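You operate a simulated robot arm through the tools that you are given. There is no shell and no other tool.

The job below is to be done with a simulated two-armed robot. You get a single attempt, and the scene is never put back.

JOB
Put the two parts named on the card into the yellow bin.
Fine: turn each part's bin to the red pointer, then take the part; top line first.

The check looks at the end state, three seconds after you hand in, the way a careful person would. Anything else that was tipped, shoved, dropped, spilled or broken makes it a failure.

ROBOT AND FRAMES
Two 7-joint arms with two-finger parallel grippers on one trunk that stands fixed in place. Base frame: the origin is at the foot of the trunk, x ahead of it, y to its left, z up. Readings come in mm, degrees, newtons and seconds.
The left shoulder is at [80, 131, 947], the right one opposite. With the tool pointing down near the work surface each hand reaches from about 340 to 840 mm from the base axis, measured 20 degrees to its own side. Payload 1.57 kg a hand.
Tool frame (each hand has its own): the origin (TCP) lies between the finger pads and is the grasp point; the fingertips stand 30 mm ahead of it; z points along the fingers, y is the line along which they close. Largest opening 110 mm; finger width 24, thickness 12; the body of the gripper, 48 by 112 mm, starts 78 mm behind the TCP.
Orientation is that of the tool frame in the base frame, as [roll, pitch, yaw] about the fixed x, y, z axes, in that order (R = Rz(yaw) Ry(pitch) Rx(roll)). With the fingers straight down and closing along the base's y, the tool's x points along the base's -x, its y along +y and its z along -z.

CONTROLS
- The arms move only by the tool jog_arm. It takes "left_plan", "right_plan" or both (then of equal length, played together; a hand with none holds still); each is a list of rows, each a list of 7 numbers: the shift along the base's x, y, z in mm, then the turn, a rotation vector about the base's x, y, z in degrees, then the closure, from 0 (fully open) to 1 (shut). In form: [[x, y, z, rx, ry, rz, jaw], ...]. A call has 1 to 20 rows; each row shifts and turns the commanded pose from where the row before left it. Each row takes 0.2 s and may step no farther than 50 mm and 8.6 degrees from the row before; otherwise, or with a gripper value out of range, the whole call is refused. A pose out of reach is approached as far as the arm can. The call stops where the force on the tool passes 90 N (or 10 N more than at its start, if that is more) or the arm is blocked; 0.2 s more then pass. The fingers move at their own pace (about 108 mm/s each) and stop on an object; they squeeze with about 43 N. The grip force told is the motor's: it shows also when the fingers shut on nothing. Time passes only in rows, and 0.2 s behind the last, so rows that do not move let the fingers close. It gives the time, the measured TCP pose, the force on the tool (base axes), the opening and the grip force at its end, in the units of the frame above (readings bear some noise), with the torque about the TCP (base axes, N m) and any sound that the robot's microphone picked up, and new pictures: "show" is both (left out), scene, wrist or none (wrist: the cameras of the hands that moved).
- Cameras (640 x 400 px; columns grow to the right, rows downward): "scene" is now at [-39.9, 13.2, 1450.5]; the picture's right is [-0.08, -1.00, 0.00], its down [-0.29, 0.02, -0.96] and it looks along [0.95, -0.07, -0.29] (base axes); focal length 316 px, centre (320, 200). "left" rides on the left gripper at [70, -16, -141] in its tool frame; the picture's right is [0.23, 0.97, 0.00], its down [-0.86, 0.20, -0.48] and it looks along [-0.47, 0.11, 0.88] (tool axes); focal length 222 px, centre (320, 200). "right" rides on the right gripper at [70, 16, -141] in its tool frame; the picture's right is [-0.23, 0.97, 0.00], its down [-0.86, -0.20, -0.48] and it looks along [-0.47, -0.11, 0.88] (tool axes); focal length 222 px, centre (320, 200). There is no depth. A picture from a camera that has moved, and an enlarged one, comes with that camera's place and axes in the base frame and with its lens. The place of the scene camera against the robot may be out by one fixed shift of up to 25 mm in any direction.
- head_to(pan, tilt): turns the head with the scene camera to pan (to the left, within 109 degrees either way) and tilt (down, from -29 to 69), counted from straight ahead of the robot. It gives what a move gives, and a new picture of the scene camera.
- inspect(camera, box): a new picture of the part [left, top, right, bottom] of that camera's present view, enlarged. It takes no simulated time.
- finish_job(): hands the job in; it is judged then, once.

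Places have to be worked out from the pictures, the camera data and where the tool is seen. Open the grippers and draw the arms clear of the work before you hand the job in, unless the task says otherwise.

The tools are called as a command line: name --argument value ..., lists and objects as JSON in quotes. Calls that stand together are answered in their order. jog_arm: Moves the arms, as the interface text tells. Its arguments: {"type":"object","properties":{"left_plan":{"type":"array","items":{"type":"array","items":{"type":"number"}}},"right_plan":{"type":"array","items":{"type":"array","items":{"type":"number"}}},"show":{"type":"string","enum":["both","scene","wrist","none"]}},"required":[]} The other tools are called the same way: head_to (pan, tilt) turns the head that bears the scene camera; inspect (camera, box) takes an enlarged picture of a part of a camera's view; finish_job () hands the job in.

At the start:

```text
clock: 0.0
left_ee_pos: [507.1, 244.6, 1280.1]
left_ee_rot: [180.0, -0.1, 180.0]
left_wrist_force: [0.3, 0.2, -0.7]
left_ft_torque: [0.01, -0.01, 0.03]
left_finger_gap: 109.8
left_finger_force: 0.0
right_ee_pos: [485.0, -162.0, 1366.4]
right_ee_rot: [179.8, -0.1, -179.9]
right_wrist_force: [0.2, 0.7, -0.2]
right_ft_torque: [0.02, 0.01, 0.0]
right_finger_gap: 110.0
right_finger_force: 0.0
head pan, tilt: [-4.4, 17.1]
```

scene: 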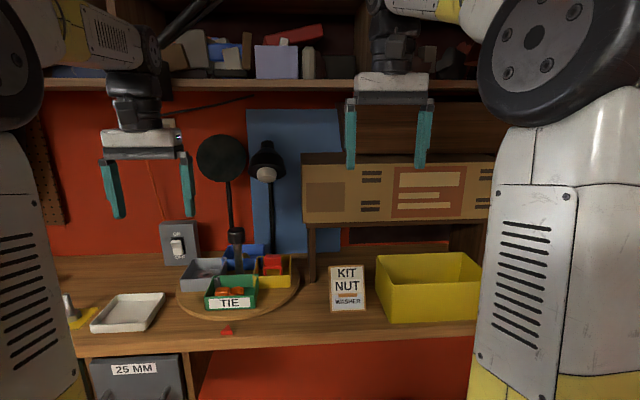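
right: 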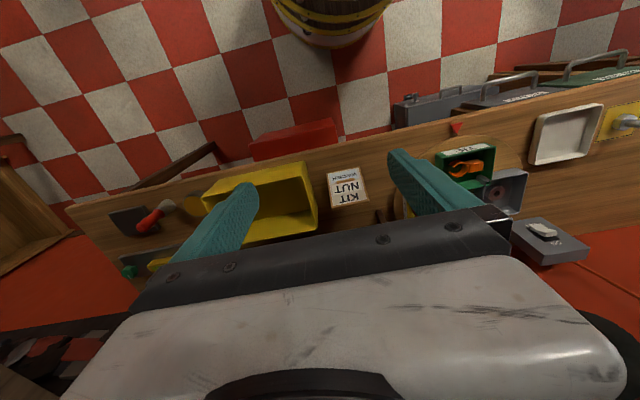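
left: 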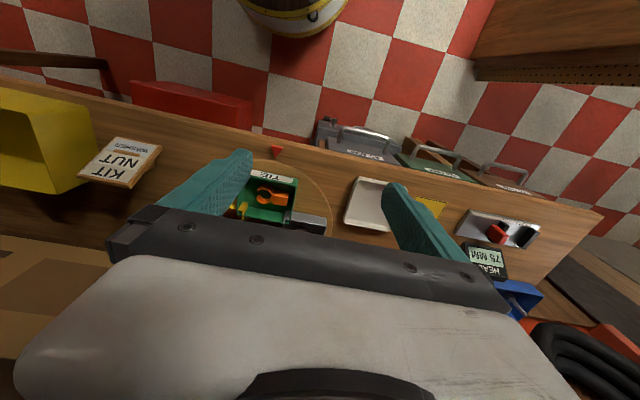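

The scene shows a card reading KIT / NUT / something / WASHER, a round turntable with bins, a red pointer and a yellow bin. I'll enlarge the card and turntable before moving.

inspect --camera "scene" --box '[310, 250, 390, 320]'

inspect --camera "scene" --box '[150, 210, 320, 350]'

inspect --camera "left" --box '[200, 130, 360, 250]'

inspect --camera "right" --box '[380, 100, 560, 230]'

```text
5.71 times, centred on (350, 285) of scene
camera zoom: at [-39.9, 13.2, 1450.5], right [-0.08, -1.0, 0.0], down [-0.29, 0.02, -0.96], along [0.95, -0.07, -0.29], focal length 1805 px, centre (149, -286)
```

zoom: 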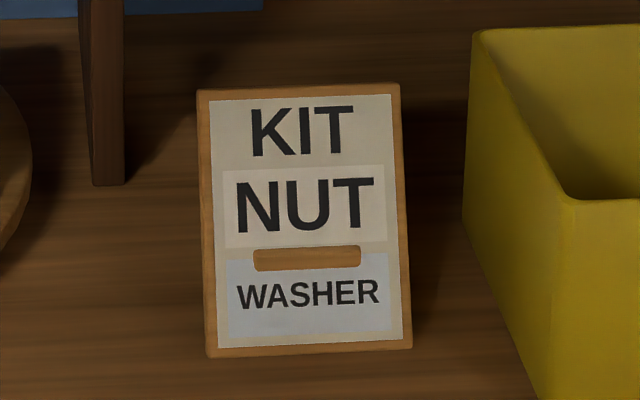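

```text
2.86 times, centred on (235, 280) of scene
camera zoom: at [-39.9, 13.2, 1450.5], right [-0.08, -1.0, 0.0], down [-0.29, 0.02, -0.96], along [0.95, -0.07, -0.29], focal length 902 px, centre (563, -29)
```

zoom: 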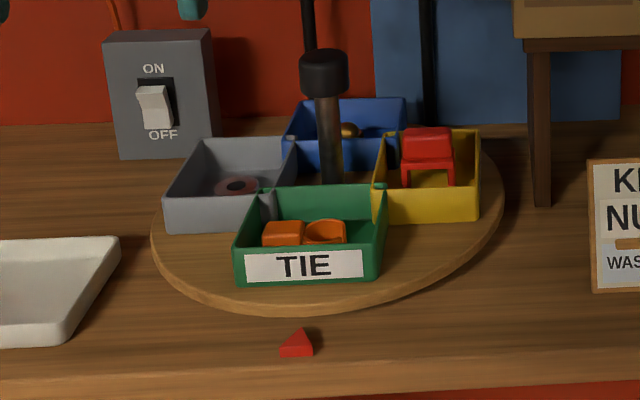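

```text
3.33 times, centred on (280, 190) of left
camera zoom: at [437.7, 228.3, 1421.5], right [-0.23, 0.97, 0.0], down [0.86, 0.2, 0.48], along [0.47, 0.11, -0.88], focal length 740 px, centre (453, 233)
```

zoom: 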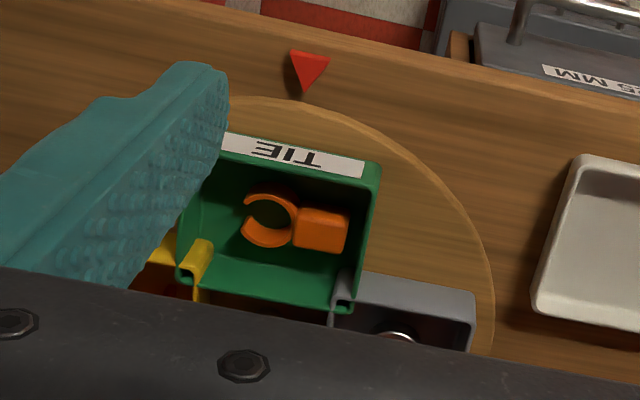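

```text
3.08 times, centred on (470, 165) of right
camera zoom: at [416.3, -146.6, 1507.6], right [0.23, 0.97, 0.0], down [0.86, -0.2, 0.48], along [0.47, -0.11, -0.88], focal length 684 px, centre (-142, 308)
```

zoom: 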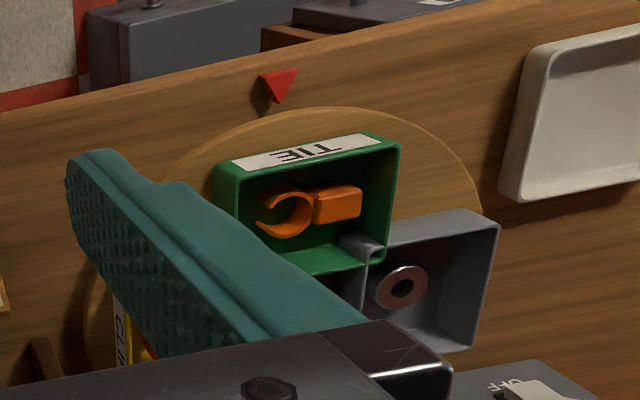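

The card clearly reads NUT on the top line and WASHER beneath it. Triangulating the red pointer from both wrist views puts it near [604, 165, 919]; next I look closer at the post, the things behind the turntable and the rest of the bench.

inspect --camera "scene" --box '[180, 120, 320, 290]'

inspect --camera "scene" --box '[200, 220, 300, 320]'

head_to --pan 12 --tilt 35

```text
2.35 times, centred on (250, 205) of scene
camera zoom: at [-39.9, 13.2, 1450.5], right [-0.08, -1.0, 0.0], down [-0.29, 0.02, -0.96], along [0.95, -0.07, -0.29], focal length 743 px, centre (485, 188)
```

zoom: 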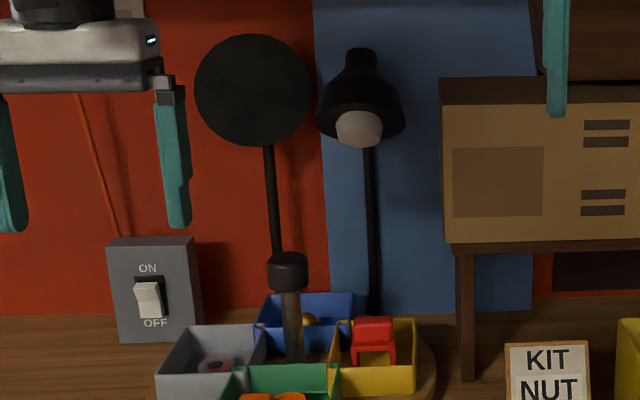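

```text
4.00 times, centred on (250, 270) of scene
camera zoom: at [-39.9, 13.2, 1450.5], right [-0.08, -1.0, 0.0], down [-0.29, 0.02, -0.96], along [0.95, -0.07, -0.29], focal length 1264 px, centre (600, -80)
```

zoom: 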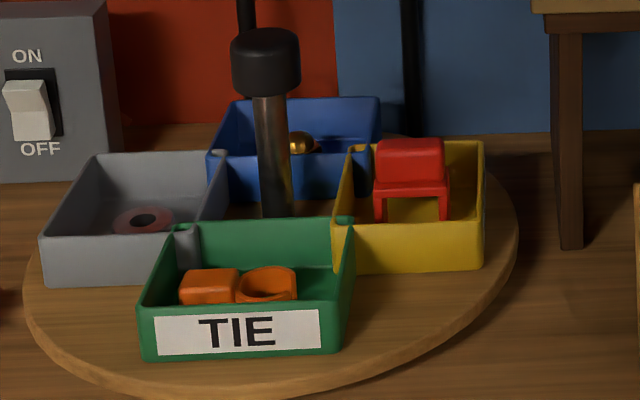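

```text
clock: 0.8
left_ee_pos: [506.0, 243.7, 1280.4]
left_ee_rot: [-179.9, -0.1, -179.9]
left_wrist_force: [-0.4, -0.5, 0.5]
left_ft_torque: [0.0, -0.02, 0.0]
left_finger_gap: 110.0
left_finger_force: 0.0
right_ee_pos: [485.5, -162.5, 1366.2]
right_ee_rot: [179.9, 0.0, -179.9]
right_wrist_force: [-0.2, 0.3, -0.1]
right_ft_torque: [0.0, -0.03, 0.04]
right_finger_gap: 110.1
right_finger_force: 0.1
head pan, tilt: [12.0, 35.0]
```

scene: 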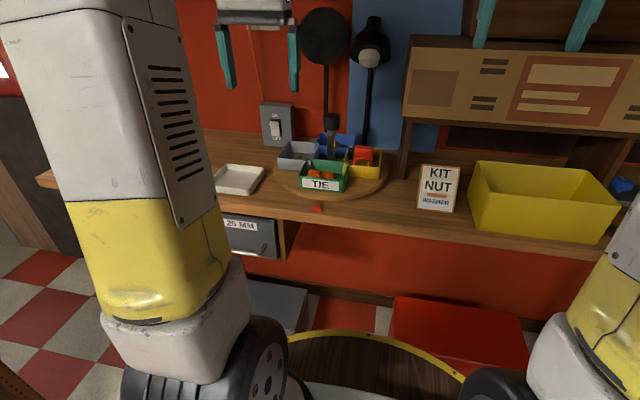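

The turntable centre works out near [795, 168], with a black knob on its post at about z 1085. Grey holds a ring, blue holds something brass, and the outer labels of those two are hidden. I'll bring the left hand above the turntable to look down at it.

jog_arm --left_plan '[[40, -15, 0, 0, 0, 0, 0], [40, -15, 0, 0, 0, 0, 0], [40, -15, 0, 0, 0, 0, 0], [40, -15, 0, 0, 0, 0, 0], [40, -15, 0, 0, 0, 0, 0]]' --show "both"

inspect --camera "scene" --box '[250, 80, 410, 220]'

inspect --camera "left" --box '[200, 80, 440, 230]'

```text
clock: 2.0
left_ee_pos: [683.9, 174.9, 1282.3]
left_ee_rot: [180.0, 0.1, 180.0]
left_wrist_force: [0.1, -0.4, -0.2]
left_ft_torque: [-0.02, -0.01, 0.01]
left_finger_gap: 110.2
left_finger_force: 0.1
left hand out of reach, approached as far as the arm can: row 5
right_ee_pos: [484.7, -163.2, 1367.1]
right_ee_rot: [180.0, 0.1, -179.9]
right_wrist_force: [-0.3, 0.7, -0.2]
right_ft_torque: [0.02, 0.01, 0.0]
right_finger_gap: 110.0
right_finger_force: 0.1
head pan, tilt: [12.0, 35.0]
camera left: at [615.5, 158.6, 1423.1], right [-0.23, 0.97, 0.0], down [0.85, 0.2, 0.48], along [0.47, 0.11, -0.88], focal length 222 px, centre (320, 200)
```

scene: 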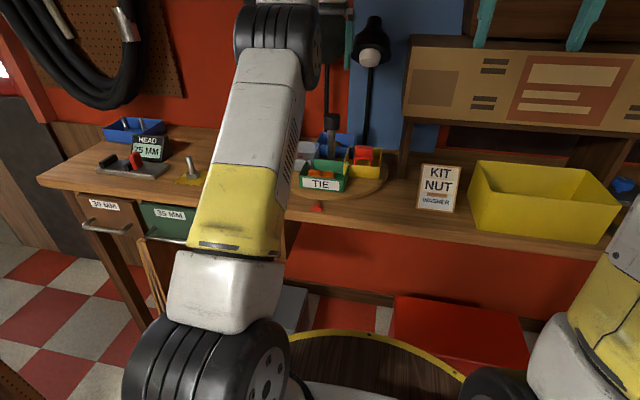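
left: 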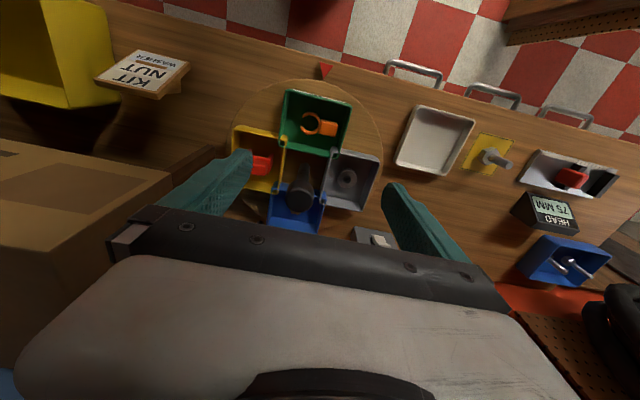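

```text
2.86 times, centred on (330, 150) of scene
camera zoom: at [-47.3, 38.8, 1422.0], right [0.21, -0.98, 0.0], down [-0.56, -0.12, -0.82], along [0.8, 0.17, -0.57], focal length 902 px, centre (291, 343)
```

zoom: 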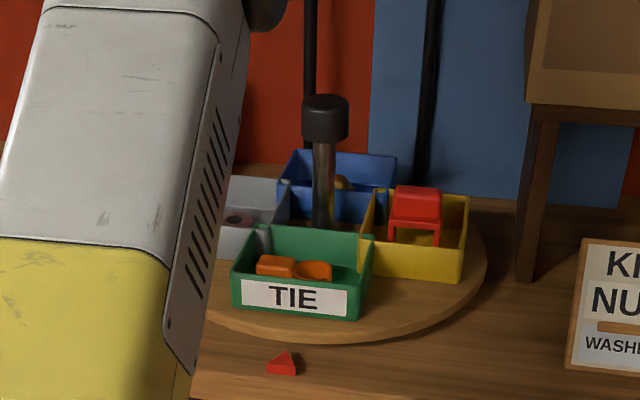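

```text
2.67 times, centred on (320, 155) of left
camera zoom: at [615.5, 158.6, 1423.1], right [-0.23, 0.97, 0.0], down [0.85, 0.2, 0.48], along [0.47, 0.11, -0.88], focal length 592 px, centre (320, 320)
```

zoom: 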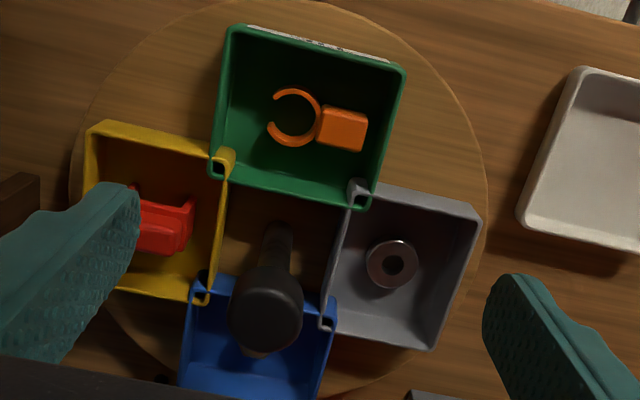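

The overhead view gives the post centre at about [797, 164] with the knob top near z 1085. The left hand at z 1282 is at its reach limit (x 684), so I'll lower to about z 1180 before moving further out, fingertips still well above the knob.

jog_arm --left_plan '[[0, 0, -35, 0, 0, 0, 0], [0, 0, -35, 0, 0, 0, 0], [0, 0, -30, 0, 0, 0, 0]]' --show "wrist"

head_to --pan 0 --tilt 25

```text
clock: 2.8
left_ee_pos: [683.9, 176.0, 1179.4]
left_ee_rot: [-180.0, 0.0, -179.9]
left_wrist_force: [-0.3, -0.2, 0.6]
left_ft_torque: [0.0, -0.01, 0.03]
left_finger_gap: 109.8
left_finger_force: 0.0
right_ee_pos: [485.2, -162.2, 1365.2]
right_ee_rot: [179.9, 0.0, 180.0]
right_wrist_force: [0.3, -0.2, -0.7]
right_ft_torque: [-0.03, 0.0, 0.0]
right_finger_gap: 110.1
right_finger_force: 0.2
head pan, tilt: [12.0, 35.0]
camera left: at [615.2, 160.7, 1320.7], right [-0.23, 0.97, 0.0], down [0.85, 0.2, 0.48], along [0.47, 0.11, -0.88], focal length 222 px, centre (320, 200)
```

left: 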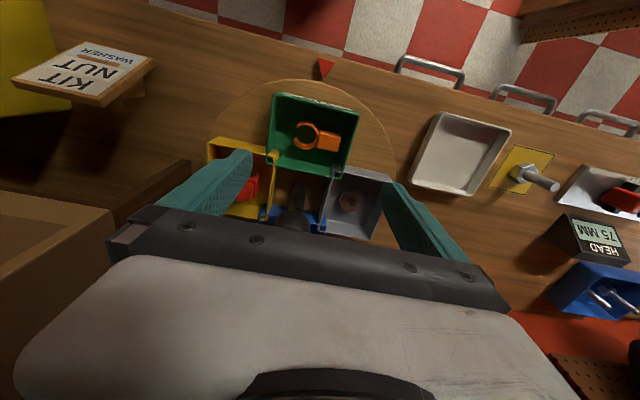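

```text
clock: 3.5
left_ee_pos: [684.3, 176.8, 1179.1]
left_ee_rot: [-180.0, 0.0, 179.9]
left_wrist_force: [0.3, 0.6, -0.5]
left_ft_torque: [0.01, 0.02, -0.02]
left_finger_gap: 109.8
left_finger_force: 0.0
right_ee_pos: [486.5, -161.8, 1365.5]
right_ee_rot: [180.0, 0.0, -179.9]
right_wrist_force: [-0.8, 0.2, 0.0]
right_ft_torque: [-0.01, 0.0, 0.02]
right_finger_gap: 109.7
right_finger_force: 0.1
head pan, tilt: [0.0, 25.0]
```

scene: 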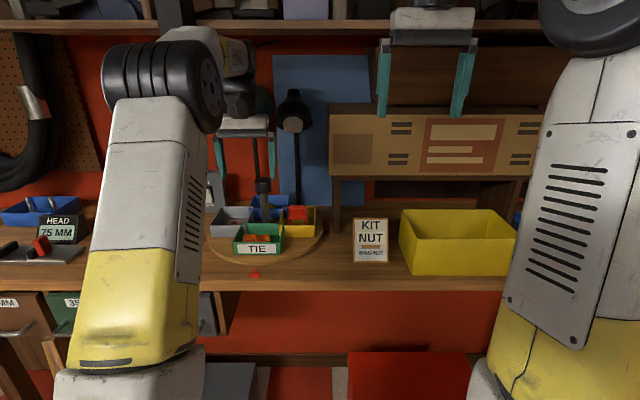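

At z 1179 the hand is fine; now I'll push forward toward x 797 at this height to see how far it reaches, well above the knob.

jog_arm --left_plan '[[28, -3, 0, 0, 0, 0, 0], [28, -3, 0, 0, 0, 0, 0], [28, -3, 0, 0, 0, 0, 0], [28, -3, 0, 0, 0, 0, 0]]' --show "both"

inspect --camera "left" --box '[220, 80, 420, 220]'

inspect --camera "scene" --box '[190, 80, 350, 280]'

```text
clock: 4.5
left_ee_pos: [748.3, 168.5, 1178.1]
left_ee_rot: [-180.0, 0.0, -180.0]
left_wrist_force: [0.0, -0.1, 0.0]
left_ft_torque: [0.01, 0.01, -0.02]
left_finger_gap: 109.9
left_finger_force: 0.1
left hand out of reach, approached as far as the arm can: row 3, 4
right_ee_pos: [486.5, -163.2, 1366.5]
right_ee_rot: [-179.9, 0.0, 180.0]
right_wrist_force: [0.4, 0.0, -0.2]
right_ft_torque: [-0.03, 0.07, 0.02]
right_finger_gap: 109.9
right_finger_force: 0.1
head pan, tilt: [0.0, 25.0]
camera left: at [678.1, 153.3, 1320.1], right [-0.23, 0.97, 0.0], down [0.86, 0.2, 0.48], along [0.47, 0.11, -0.88], focal length 222 px, centre (320, 200)
```

scene: 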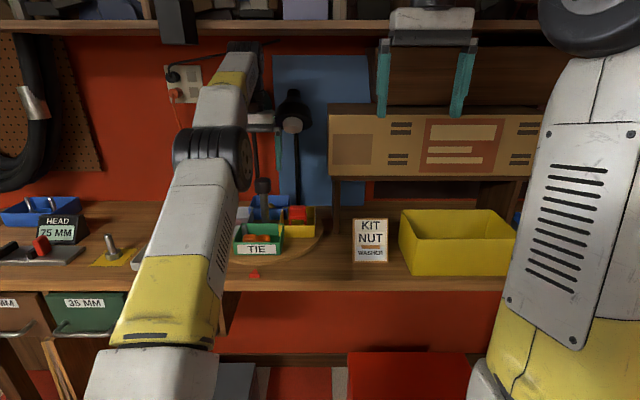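
left: 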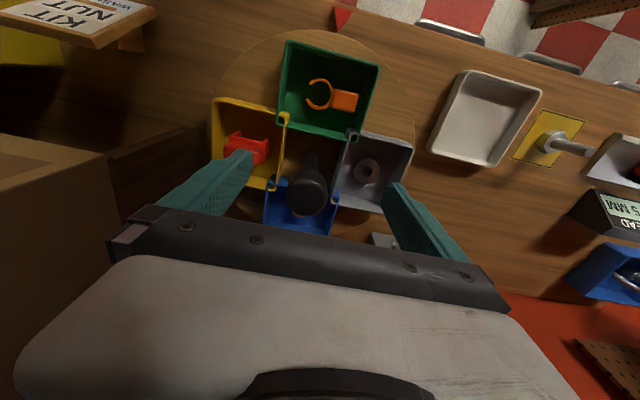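

```text
2.86 times, centred on (320, 150) of left
camera zoom: at [678.1, 153.3, 1320.1], right [-0.23, 0.97, 0.0], down [0.86, 0.2, 0.48], along [0.47, 0.11, -0.88], focal length 635 px, centre (320, 343)
```

zoom: 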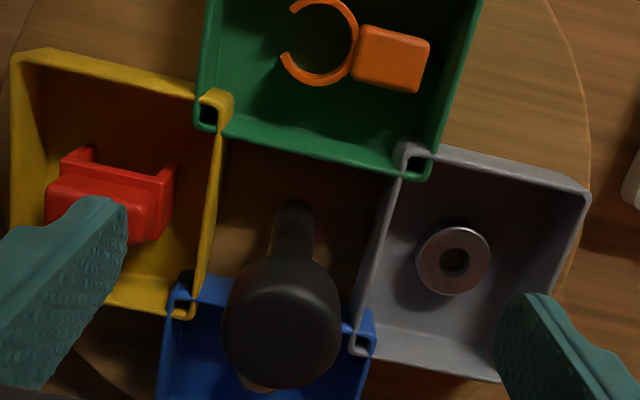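

```text
2.00 times, centred on (270, 180) of scene
camera zoom: at [-40.9, 20.4, 1437.8], right [0.0, -1.0, 0.0], down [-0.42, 0.0, -0.91], along [0.91, 0.0, -0.42], focal length 632 px, centre (420, 240)
```

zoom: 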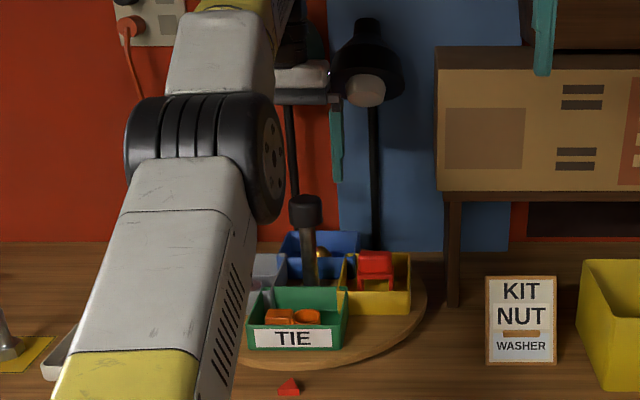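

The vertical-tool reach grows as the hand lowers, and my fit says x≈796 is reachable at z≈1058. Knob is about 48 mm wide spanning z≈1040–1082. I'll drop at x 740 (in front of the knob), then slide the open fingers forward to straddle it.

jog_arm --left_plan '[[-8, -4, -40, 0, 0, 0, 0], [0, 0, -40, 0, 0, 0, 0], [0, 0, -40, 0, 0, 0, 0]]' --show "both"

inspect --camera "left" --box '[200, 80, 440, 230]'

inspect --camera "scene" --box '[190, 80, 350, 280]'

```text
clock: 5.3
left_ee_pos: [741.3, 168.2, 1057.8]
left_ee_rot: [179.9, 0.1, -179.8]
left_wrist_force: [0.1, 0.0, 0.1]
left_ft_torque: [0.02, -0.02, 0.05]
left_finger_gap: 109.7
left_finger_force: 0.1
right_ee_pos: [485.5, -162.9, 1365.4]
right_ee_rot: [179.9, 0.0, 179.9]
right_wrist_force: [-0.4, 0.1, 0.3]
right_ft_torque: [-0.02, 0.01, 0.01]
right_finger_gap: 110.2
right_finger_force: 0.1
head pan, tilt: [0.0, 25.0]
camera left: at [671.6, 151.1, 1199.2], right [-0.23, 0.97, 0.0], down [0.85, 0.2, 0.48], along [0.47, 0.11, -0.88], focal length 222 px, centre (320, 200)
```

scene: 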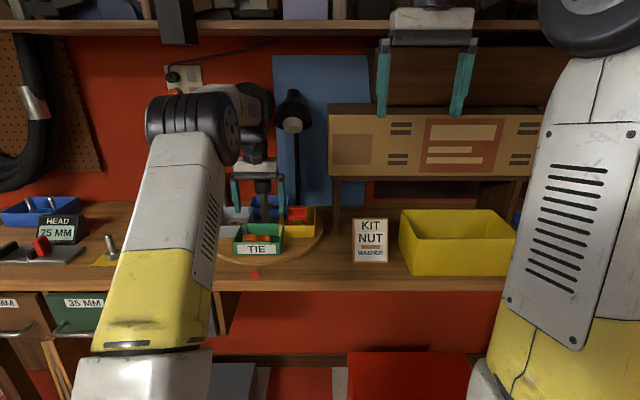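
left: 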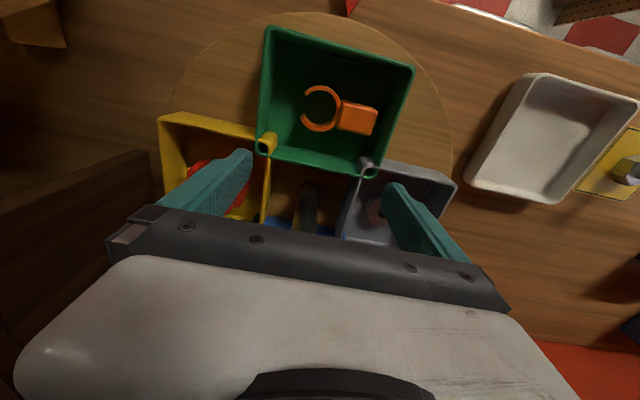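

```text
2.67 times, centred on (320, 155) of left
camera zoom: at [671.6, 151.1, 1199.2], right [-0.23, 0.97, 0.0], down [0.85, 0.2, 0.48], along [0.47, 0.11, -0.88], focal length 592 px, centre (320, 320)
```

zoom: 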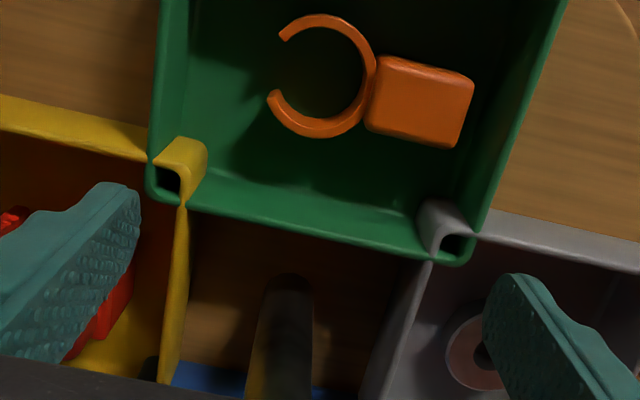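

```text
2.00 times, centred on (270, 180) of scene
camera zoom: at [-40.9, 20.3, 1437.8], right [0.0, -1.0, 0.0], down [-0.42, 0.0, -0.91], along [0.91, 0.0, -0.42], focal length 632 px, centre (420, 240)
```

zoom: 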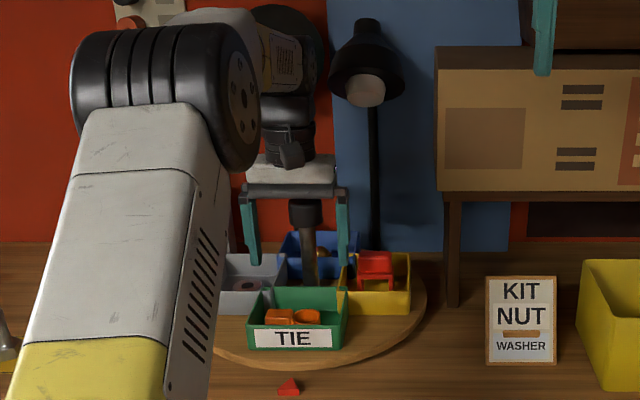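

The scene view shows the knob between the open fingers, just ahead; re-measuring gives the knob at z≈1070–1097 and centred at about y 164.7. I'll slide forward to x≈797 at z≈1056 so the fingers straddle it.

jog_arm --left_plan '[[14, -2, -1, 0, 0, 0, 0], [14, -2, 0, 0, 0, 0, 0], [14, 0, 0, 0, 0, 0, 0], [13, 0, 0, 0, 0, 0, 0]]' --show "both"

inspect --camera "scene" --box '[210, 120, 310, 220]'

inspect --camera "left" --box '[200, 80, 440, 230]'

```text
clock: 6.3
left_ee_pos: [794.2, 161.1, 1057.3]
left_ee_rot: [180.0, 0.0, -180.0]
left_wrist_force: [0.0, -0.9, 0.5]
left_ft_torque: [0.0, -0.05, 0.0]
left_finger_gap: 110.1
left_finger_force: 0.1
right_ee_pos: [485.6, -162.1, 1366.0]
right_ee_rot: [-180.0, 0.1, -180.0]
right_wrist_force: [0.0, -0.6, -0.1]
right_ft_torque: [0.0, -0.06, -0.01]
right_finger_gap: 110.2
right_finger_force: 0.1
head pan, tilt: [0.0, 25.0]
camera left: at [724.5, 145.8, 1198.6], right [-0.23, 0.97, 0.0], down [0.86, 0.2, 0.48], along [0.47, 0.11, -0.88], focal length 222 px, centre (320, 200)
```

scene: 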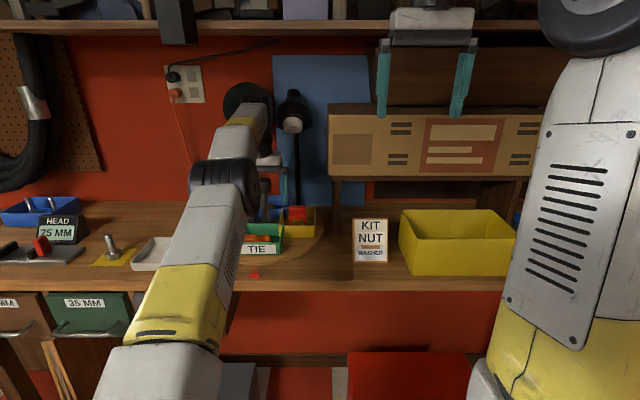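
left: 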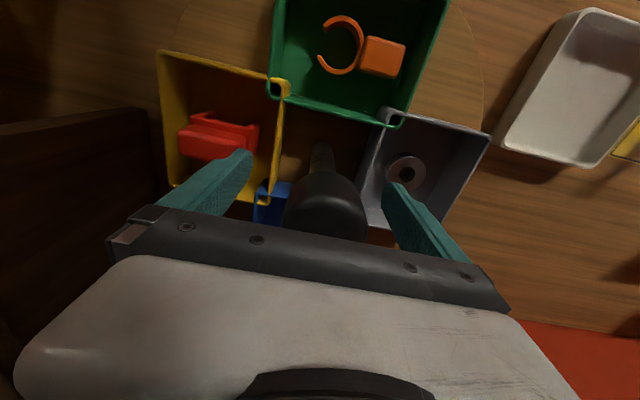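

```text
4.00 times, centred on (260, 170) of scene
camera zoom: at [-41.0, 20.4, 1437.8], right [0.0, -1.0, 0.0], down [-0.42, 0.0, -0.91], along [0.91, 0.0, -0.42], focal length 1264 px, centre (560, 320)
```

zoom: 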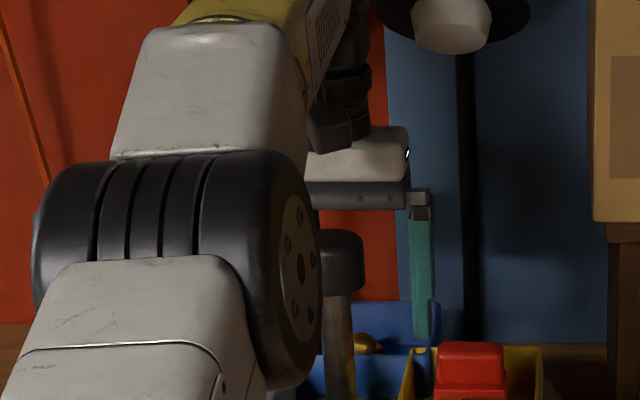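

```text
2.67 times, centred on (320, 155) of left
camera zoom: at [724.5, 145.8, 1198.6], right [-0.23, 0.97, 0.0], down [0.86, 0.2, 0.48], along [0.47, 0.11, -0.88], focal length 592 px, centre (320, 320)
```

zoom: 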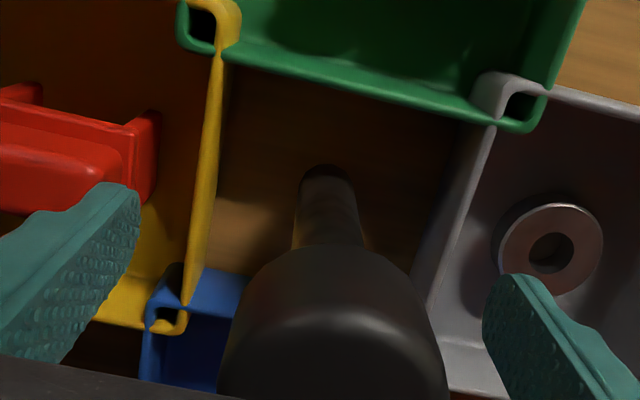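

The fingers straddle the knob (knob centre ≈ [798, 166], TCP at [794, 161]). I'll centre slightly and turn the open hand −88° about vertical to wind up for a long turn, checking the wrist's range.

jog_arm --left_plan '[[2, 4, 0, 0, 0, -8, 0], [0, 0, 0, 0, 0, -8, 0], [0, 0, 0, 0, 0, -8, 0], [0, 0, 0, 0, 0, -8, 0], [0, 0, 0, 0, 0, -8, 0], [0, 0, 0, 0, 0, -8, 0], [0, 0, 0, 0, 0, -8, 0], [0, 0, 0, 0, 0, -8, 0], [0, 0, 0, 0, 0, -8, 0], [0, 0, 0, 0, 0, -8, 0], [0, 0, 0, 0, 0, -8, 0]]' --show "both"

inspect --camera "left" --box '[200, 80, 440, 230]'

inspect --camera "scene" --box '[210, 120, 310, 220]'

```text
clock: 8.8
left_ee_pos: [794.5, 165.9, 1055.9]
left_ee_rot: [-180.0, 0.0, 91.9]
left_wrist_force: [-0.7, 0.5, 0.0]
left_ft_torque: [0.0, -0.01, -0.02]
left_finger_gap: 110.1
left_finger_force: 0.0
left hand out of reach, approached as far as the arm can: row 1
right_ee_pos: [485.9, -163.0, 1366.3]
right_ee_rot: [-179.9, 0.1, -180.0]
right_wrist_force: [0.1, 1.1, 1.4]
right_ft_torque: [0.0, -0.03, -0.03]
right_finger_gap: 110.0
right_finger_force: 0.0
head pan, tilt: [0.0, 25.0]
camera left: at [775.7, 235.5, 1197.7], right [0.97, 0.26, 0.0], down [0.23, -0.85, 0.48], along [0.12, -0.46, -0.88], focal length 222 px, centre (320, 200)
```

scene: 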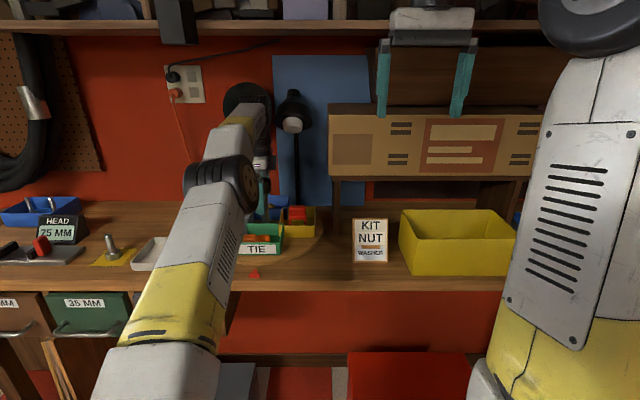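
left: 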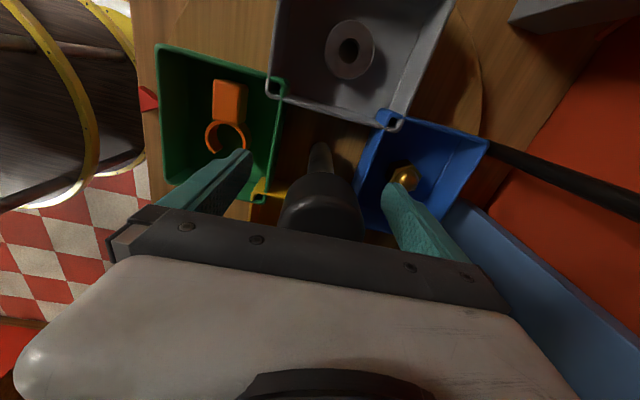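

```text
2.67 times, centred on (320, 155) of left
camera zoom: at [775.7, 235.5, 1197.7], right [0.97, 0.26, 0.0], down [0.23, -0.85, 0.48], along [0.12, -0.46, -0.88], focal length 592 px, centre (320, 320)
```

zoom: 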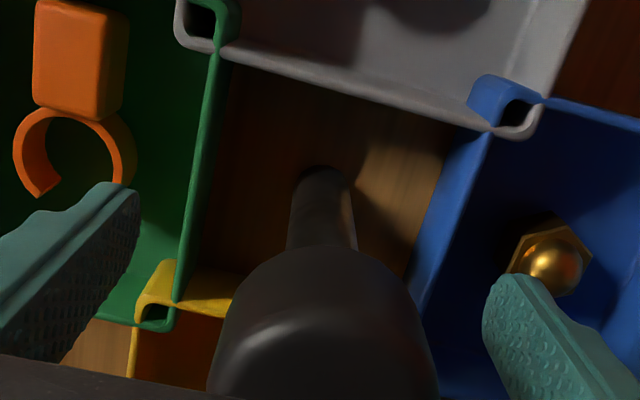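

```text
4.00 times, centred on (260, 170) of scene
camera zoom: at [-40.8, 20.4, 1437.8], right [0.0, -1.0, 0.0], down [-0.42, 0.0, -0.91], along [0.91, 0.0, -0.42], focal length 1264 px, centre (560, 320)
```

zoom: 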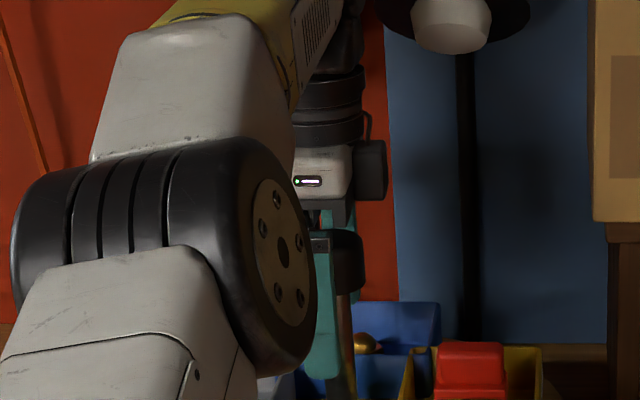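

The blue bin holds a brass cap nut and the grey bin a washer. From the two views the knob axis is at about [796.2, 164.6]; I'll centre the hand on it (4 mm lower for reach) and close on the knob, watching the forces.

jog_arm --left_plan '[[2, -1.3, -4, 0, 0, 0, 0], [0, 0, 0, 0, 0, 0, 0.4], [0, 0, 0, 0, 0, 0, 1], [0, 0, 0, 0, 0, 0, 1]]' --show "wrist"

```text
clock: 9.8
left_ee_pos: [794.4, 165.6, 1052.3]
left_ee_rot: [-179.9, 0.0, 92.0]
left_wrist_force: [-5.9, 0.1, -0.3]
left_ft_torque: [0.04, -0.16, -0.09]
left_finger_gap: 47.7
left_finger_force: 45.3
right_ee_pos: [485.1, -163.2, 1365.7]
right_ee_rot: [-180.0, 0.0, -180.0]
right_wrist_force: [-0.1, 0.6, 0.5]
right_ft_torque: [0.01, -0.01, -0.04]
right_finger_gap: 110.0
right_finger_force: 0.1
head pan, tilt: [0.0, 25.0]
camera left: at [776.6, 234.3, 1194.2], right [0.97, 0.26, 0.0], down [0.23, -0.85, 0.48], along [0.12, -0.46, -0.88], focal length 222 px, centre (320, 200)
```

left: 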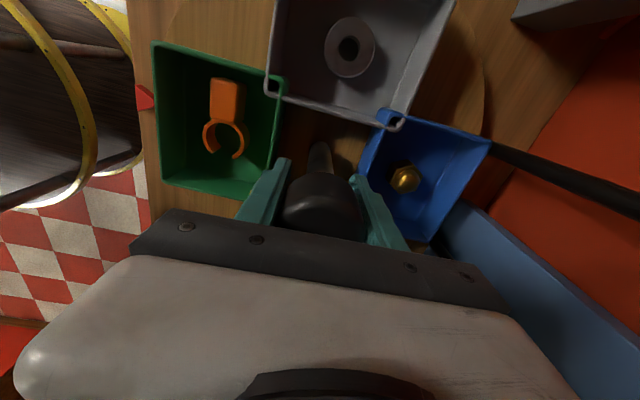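

Grip is solid (gap 47.7 mm, 45 N) with only −6 N sideways, so the axis is near x 794.5. I'll relax x by 1.5 mm and turn +32° as a first test.

jog_arm --left_plan '[[-1.5, 0, 0, 0, 0, 8, 1], [0, 0, 0, 0, 0, 8, 1], [0, 0, 0, 0, 0, 8, 1], [0, 0, 0, 0, 0, 8, 1]]' --show "both"

```text
clock: 10.8
left_ee_pos: [794.9, 166.8, 1053.2]
left_ee_rot: [180.0, 0.0, 124.2]
left_wrist_force: [14.3, 6.2, 8.4]
left_ft_torque: [-0.11, 1.86, -0.11]
left_finger_gap: 47.6
left_finger_force: 45.0
right_ee_pos: [486.6, -161.9, 1365.9]
right_ee_rot: [180.0, 0.0, 179.9]
right_wrist_force: [0.6, 0.0, -0.7]
right_ft_torque: [0.0, -0.04, -0.02]
right_finger_gap: 110.2
right_finger_force: 0.1
head pan, tilt: [0.0, 25.0]
camera left: at [742.2, 213.5, 1194.1], right [0.68, 0.73, 0.0], down [0.64, -0.6, 0.48], along [0.35, -0.32, -0.88], focal length 222 px, centre (320, 200)
```

scene: 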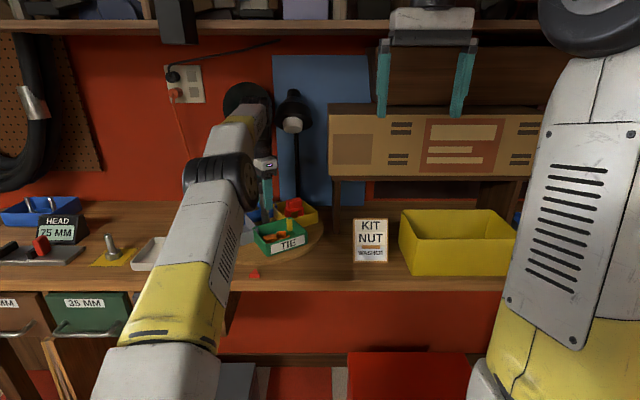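
left: 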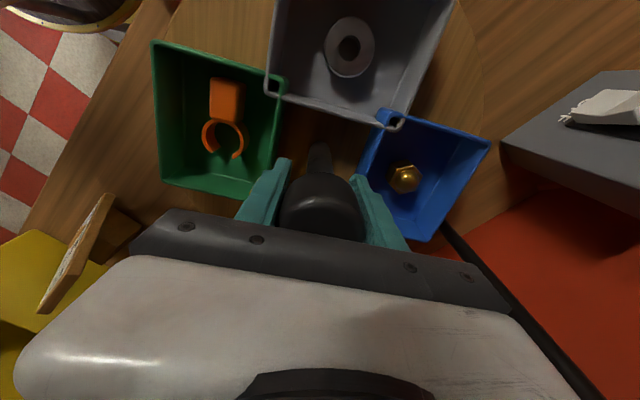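

The turntable follows the knob (green bin moved right by about 32°). The force of +14 N in x says I relaxed too far, so I'll give back 2 mm in x and keep turning another 32°.

jog_arm --left_plan '[[2, 0.7, 0, 0, 0, 6, 1], [0, 0, 0, 0, 0, 8, 1], [0, 0, 0, 0, 0, 8, 1], [0, 0, 0, 0, 0, 8, 1]]' --show "scene"

```text
clock: 11.8
left_ee_pos: [794.7, 164.6, 1052.1]
left_ee_rot: [180.0, -0.1, 154.0]
left_wrist_force: [-18.2, 0.4, 3.8]
left_ft_torque: [0.01, -1.93, -0.13]
left_finger_gap: 47.5
left_finger_force: 45.0
right_ee_pos: [485.4, -162.8, 1366.8]
right_ee_rot: [180.0, 0.0, 180.0]
right_wrist_force: [-0.3, -0.3, 0.2]
right_ft_torque: [0.0, -0.01, 0.01]
right_finger_gap: 109.9
right_finger_force: 0.0
head pan, tilt: [0.0, 25.0]
```

scene: 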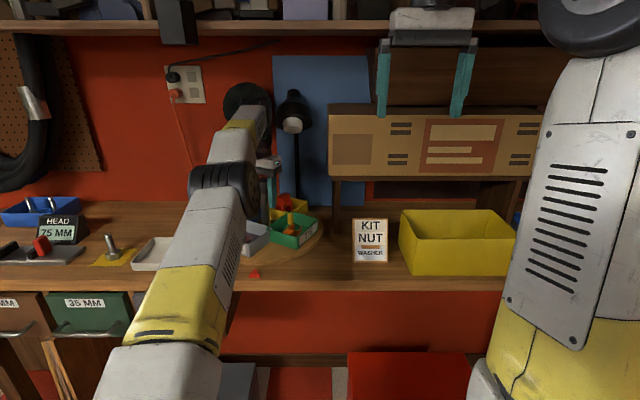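

Forces are small position mismatches (about 16 N/mm), so I'll ease x by −1.1 mm. The table has turned 62°; continuing another 48°.

jog_arm --left_plan '[[-1.1, 0, 0, 0, 0, 8, 1], [0, 0, 0, 0, 0, 8, 1], [0, 0, 0, 0, 0, 8, 1], [0, 0, 0, 0, 0, 8, 1], [0, 0, 0, 0, 0, 8, 1], [0, 0, 0, 0, 0, 8, 1]]' --show "both"

```text
clock: 13.2
left_ee_pos: [795.0, 165.3, 1052.1]
left_ee_rot: [-180.0, 0.0, -158.0]
left_wrist_force: [1.4, 1.2, -0.7]
left_ft_torque: [-0.35, -0.08, -1.24]
left_finger_gap: 47.5
left_finger_force: 45.3
right_ee_pos: [484.9, -161.9, 1366.4]
right_ee_rot: [-180.0, 0.1, -180.0]
right_wrist_force: [1.0, 0.5, 0.1]
right_ft_torque: [-0.01, -0.01, 0.0]
right_finger_gap: 109.9
right_finger_force: 0.1
head pan, tilt: [0.0, 25.0]
camera left: at [736.8, 123.6, 1193.6], right [-0.58, 0.82, 0.0], down [0.72, 0.51, 0.48], along [0.39, 0.28, -0.88], focal length 222 px, centre (320, 200)
```

scene: 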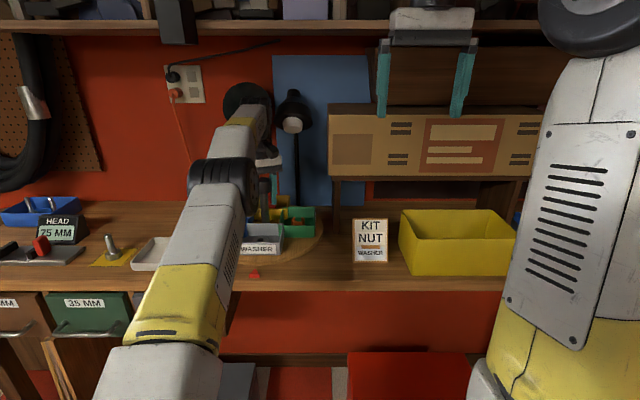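
left: 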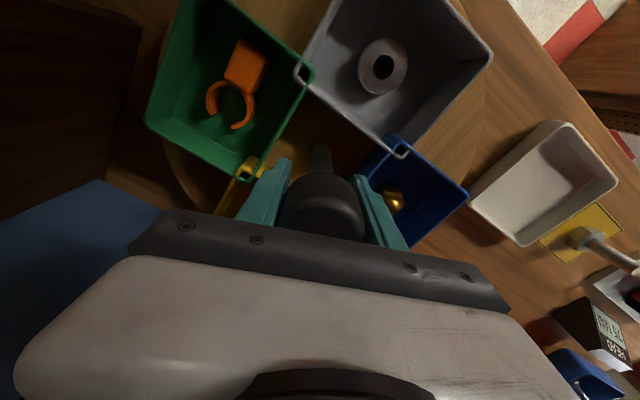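

The grey bin, labelled WASHER, now faces the pointer, and the torque about z rose to −1.24 N·m: the table seems to have stopped near 90° while the fingers slipped on the knob. I'll look closely before forcing anything.

inspect --camera "scene" --box '[200, 190, 340, 290]'

inspect --camera "left" --box '[140, 0, 520, 240]'

```text
4.00 times, centred on (270, 240) of scene
camera zoom: at [-40.7, 20.4, 1437.8], right [0.0, -1.0, 0.0], down [-0.42, 0.0, -0.91], along [0.91, 0.0, -0.42], focal length 1264 px, centre (520, 40)
```

zoom: 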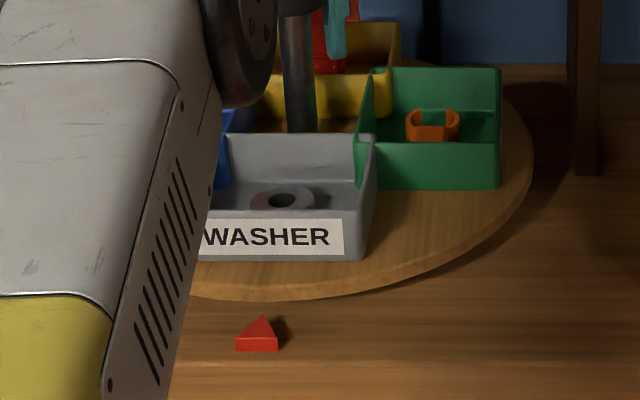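

```text
1.67 times, centred on (330, 120) of left
camera zoom: at [736.8, 123.6, 1193.6], right [-0.58, 0.82, 0.0], down [0.72, 0.51, 0.48], along [0.39, 0.28, -0.88], focal length 370 px, centre (303, 333)
```

zoom: 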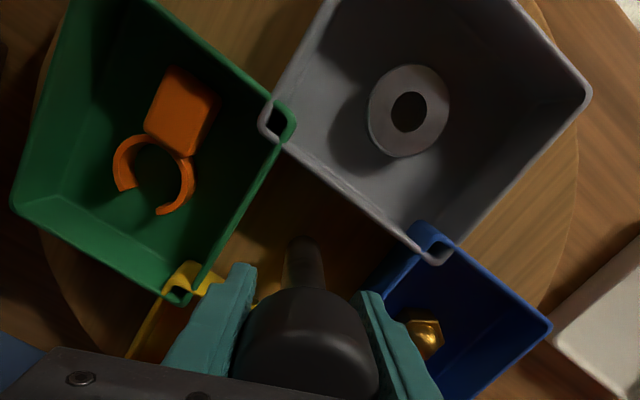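

The table sits exactly 90° from its start while the hand turned 110°. To tell a detent from an end stop, I'll turn the hand back 24° and see whether the table follows easily.

jog_arm --left_plan '[[0, 0, 0, 0, 0, -6, 1], [0, 0, 0, 0, 0, -6, 1], [0, 0, 0, 0, 0, -6, 1], [0, 0, 0, 0, 0, -6, 1]]' --show "both"

inspect --camera "scene" --box '[200, 190, 340, 290]'

```text
clock: 14.2
left_ee_pos: [794.5, 164.0, 1052.5]
left_ee_rot: [-180.0, -0.1, 177.8]
left_wrist_force: [-2.5, -4.2, -9.1]
left_ft_torque: [0.18, -0.56, 0.13]
left_finger_gap: 47.4
left_finger_force: 44.6
right_ee_pos: [484.7, -162.6, 1365.3]
right_ee_rot: [179.9, 0.1, 179.9]
right_wrist_force: [-0.2, 0.4, 0.3]
right_ft_torque: [0.0, 0.0, 0.0]
right_finger_gap: 110.1
right_finger_force: 0.1
head pan, tilt: [0.0, 25.0]
camera left: at [725.2, 151.2, 1193.7], right [-0.19, 0.98, 0.0], down [0.86, 0.17, 0.48], along [0.47, 0.09, -0.88], focal length 222 px, centre (320, 200)
```

scene: 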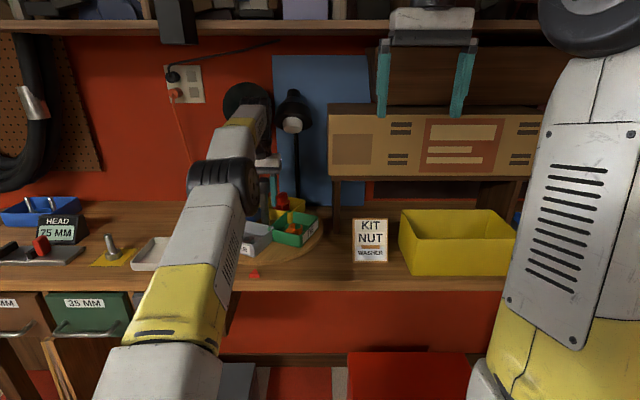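
left: 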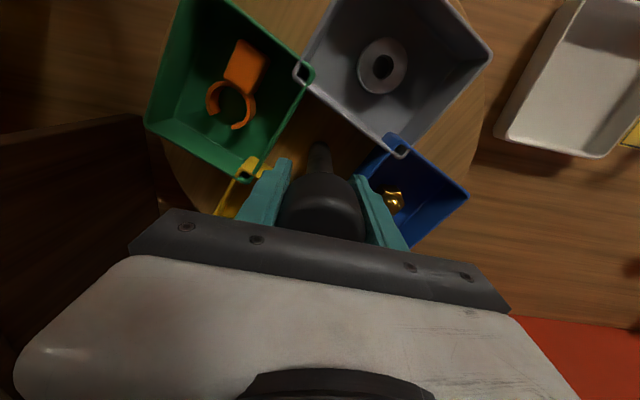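

```text
4.00 times, centred on (270, 240) of scene
camera zoom: at [-40.6, 20.2, 1437.8], right [0.0, -1.0, 0.0], down [-0.42, 0.0, -0.91], along [0.91, 0.0, -0.42], focal length 1264 px, centre (520, 40)
```

zoom: 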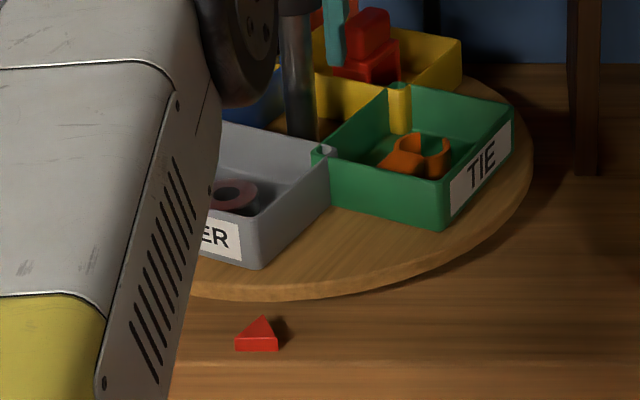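

The table follows back freely with almost no torque, so +90° is an end stop rather than a detent. I'll turn the other way instead: continuing clockwise so the blue bin comes to the pointer at −180°.

jog_arm --left_plan '[[0, 0.3, 0, 0, 0, -8, 1], [0, 0, 0, 0, 0, -8, 1], [0, 0, 0, 0, 0, -8, 1], [0, 0, 0, 0, 0, -8, 1], [0, 0, 0, 0, 0, -8, 1], [0, 0, 0, 0, 0, -8, 1], [0, 0, 0, 0, 0, -8, 1], [0, 0, 0, 0, 0, -8, 1], [0, 0, 0, 0, 0, -8, 1], [0, 0, 0, 0, 0, -8, 1]]' --show "both"

```text
clock: 16.4
left_ee_pos: [796.1, 165.3, 1052.6]
left_ee_rot: [-179.9, 0.0, 97.7]
left_wrist_force: [-18.9, -13.4, -13.0]
left_ft_torque: [0.99, -1.63, 0.12]
left_finger_gap: 47.0
left_finger_force: 44.6
right_ee_pos: [485.4, -163.3, 1366.1]
right_ee_rot: [-179.9, 0.0, 180.0]
right_wrist_force: [-0.2, -0.3, -0.4]
right_ft_torque: [-0.01, -0.02, -0.03]
right_finger_gap: 109.9
right_finger_force: 0.0
head pan, tilt: [0.0, 25.0]
camera left: at [769.8, 231.3, 1193.7], right [0.93, 0.36, 0.0], down [0.31, -0.82, 0.48], along [0.17, -0.45, -0.88], focal length 222 px, centre (320, 200)
```

scene: 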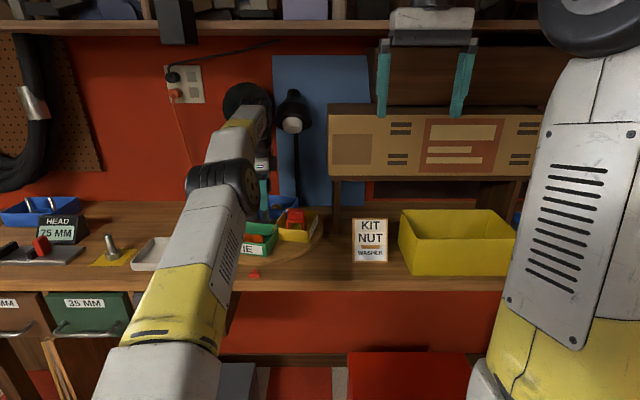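
left: 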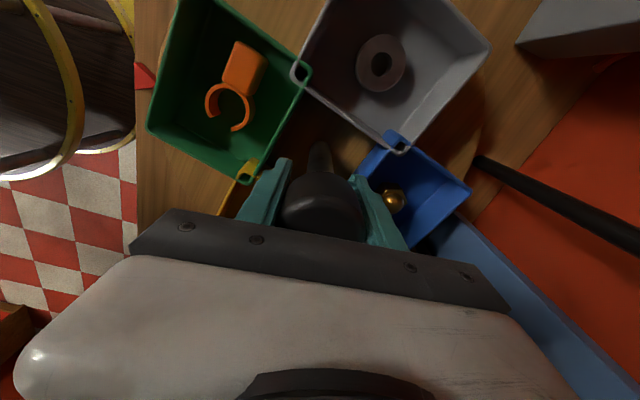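

The table follows clockwise (now about −14°). I'll take out the small position mismatch and keep turning to see how far the wrist goes.

jog_arm --left_plan '[[-1.0, -0.8, -0.5, 0, 0, -8, 1], [0, 0, 0, 0, 0, -8, 1], [0, 0, 0, 0, 0, -8, 1], [0, 0, 0, 0, 0, -8, 1], [0, 0, 0, 0, 0, -8, 1]]' --show "both"

```text
clock: 17.6
left_ee_pos: [796.1, 165.3, 1052.3]
left_ee_rot: [179.9, -0.2, 57.9]
left_wrist_force: [19.0, -2.9, 1.9]
left_ft_torque: [0.06, 1.41, 0.14]
left_finger_gap: 46.4
left_finger_force: 45.0
right_ee_pos: [487.3, -162.3, 1365.4]
right_ee_rot: [180.0, 0.0, -180.0]
right_wrist_force: [-0.6, -1.1, -1.1]
right_ft_torque: [0.01, -0.01, -0.03]
right_finger_gap: 109.8
right_finger_force: 0.0
head pan, tilt: [0.0, 25.0]
camera left: at [818.5, 233.3, 1193.9], right [0.95, -0.32, 0.0], down [-0.29, -0.83, 0.48], along [-0.15, -0.45, -0.88], focal length 222 px, centre (320, 200)
```

scene: 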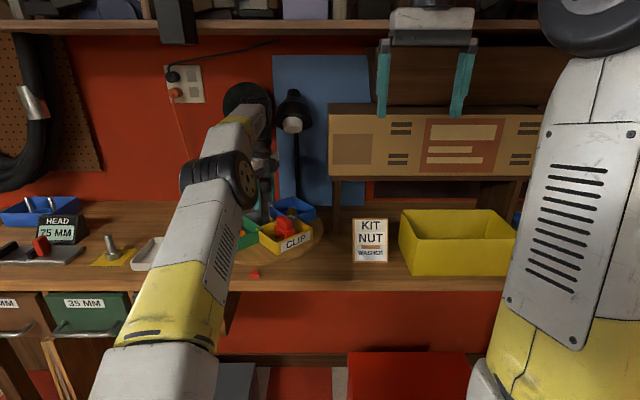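
left: 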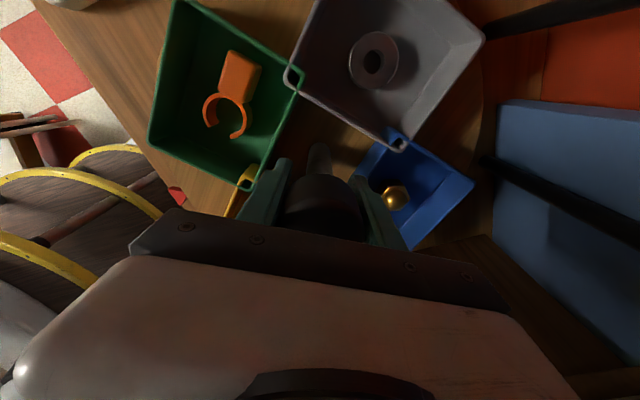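

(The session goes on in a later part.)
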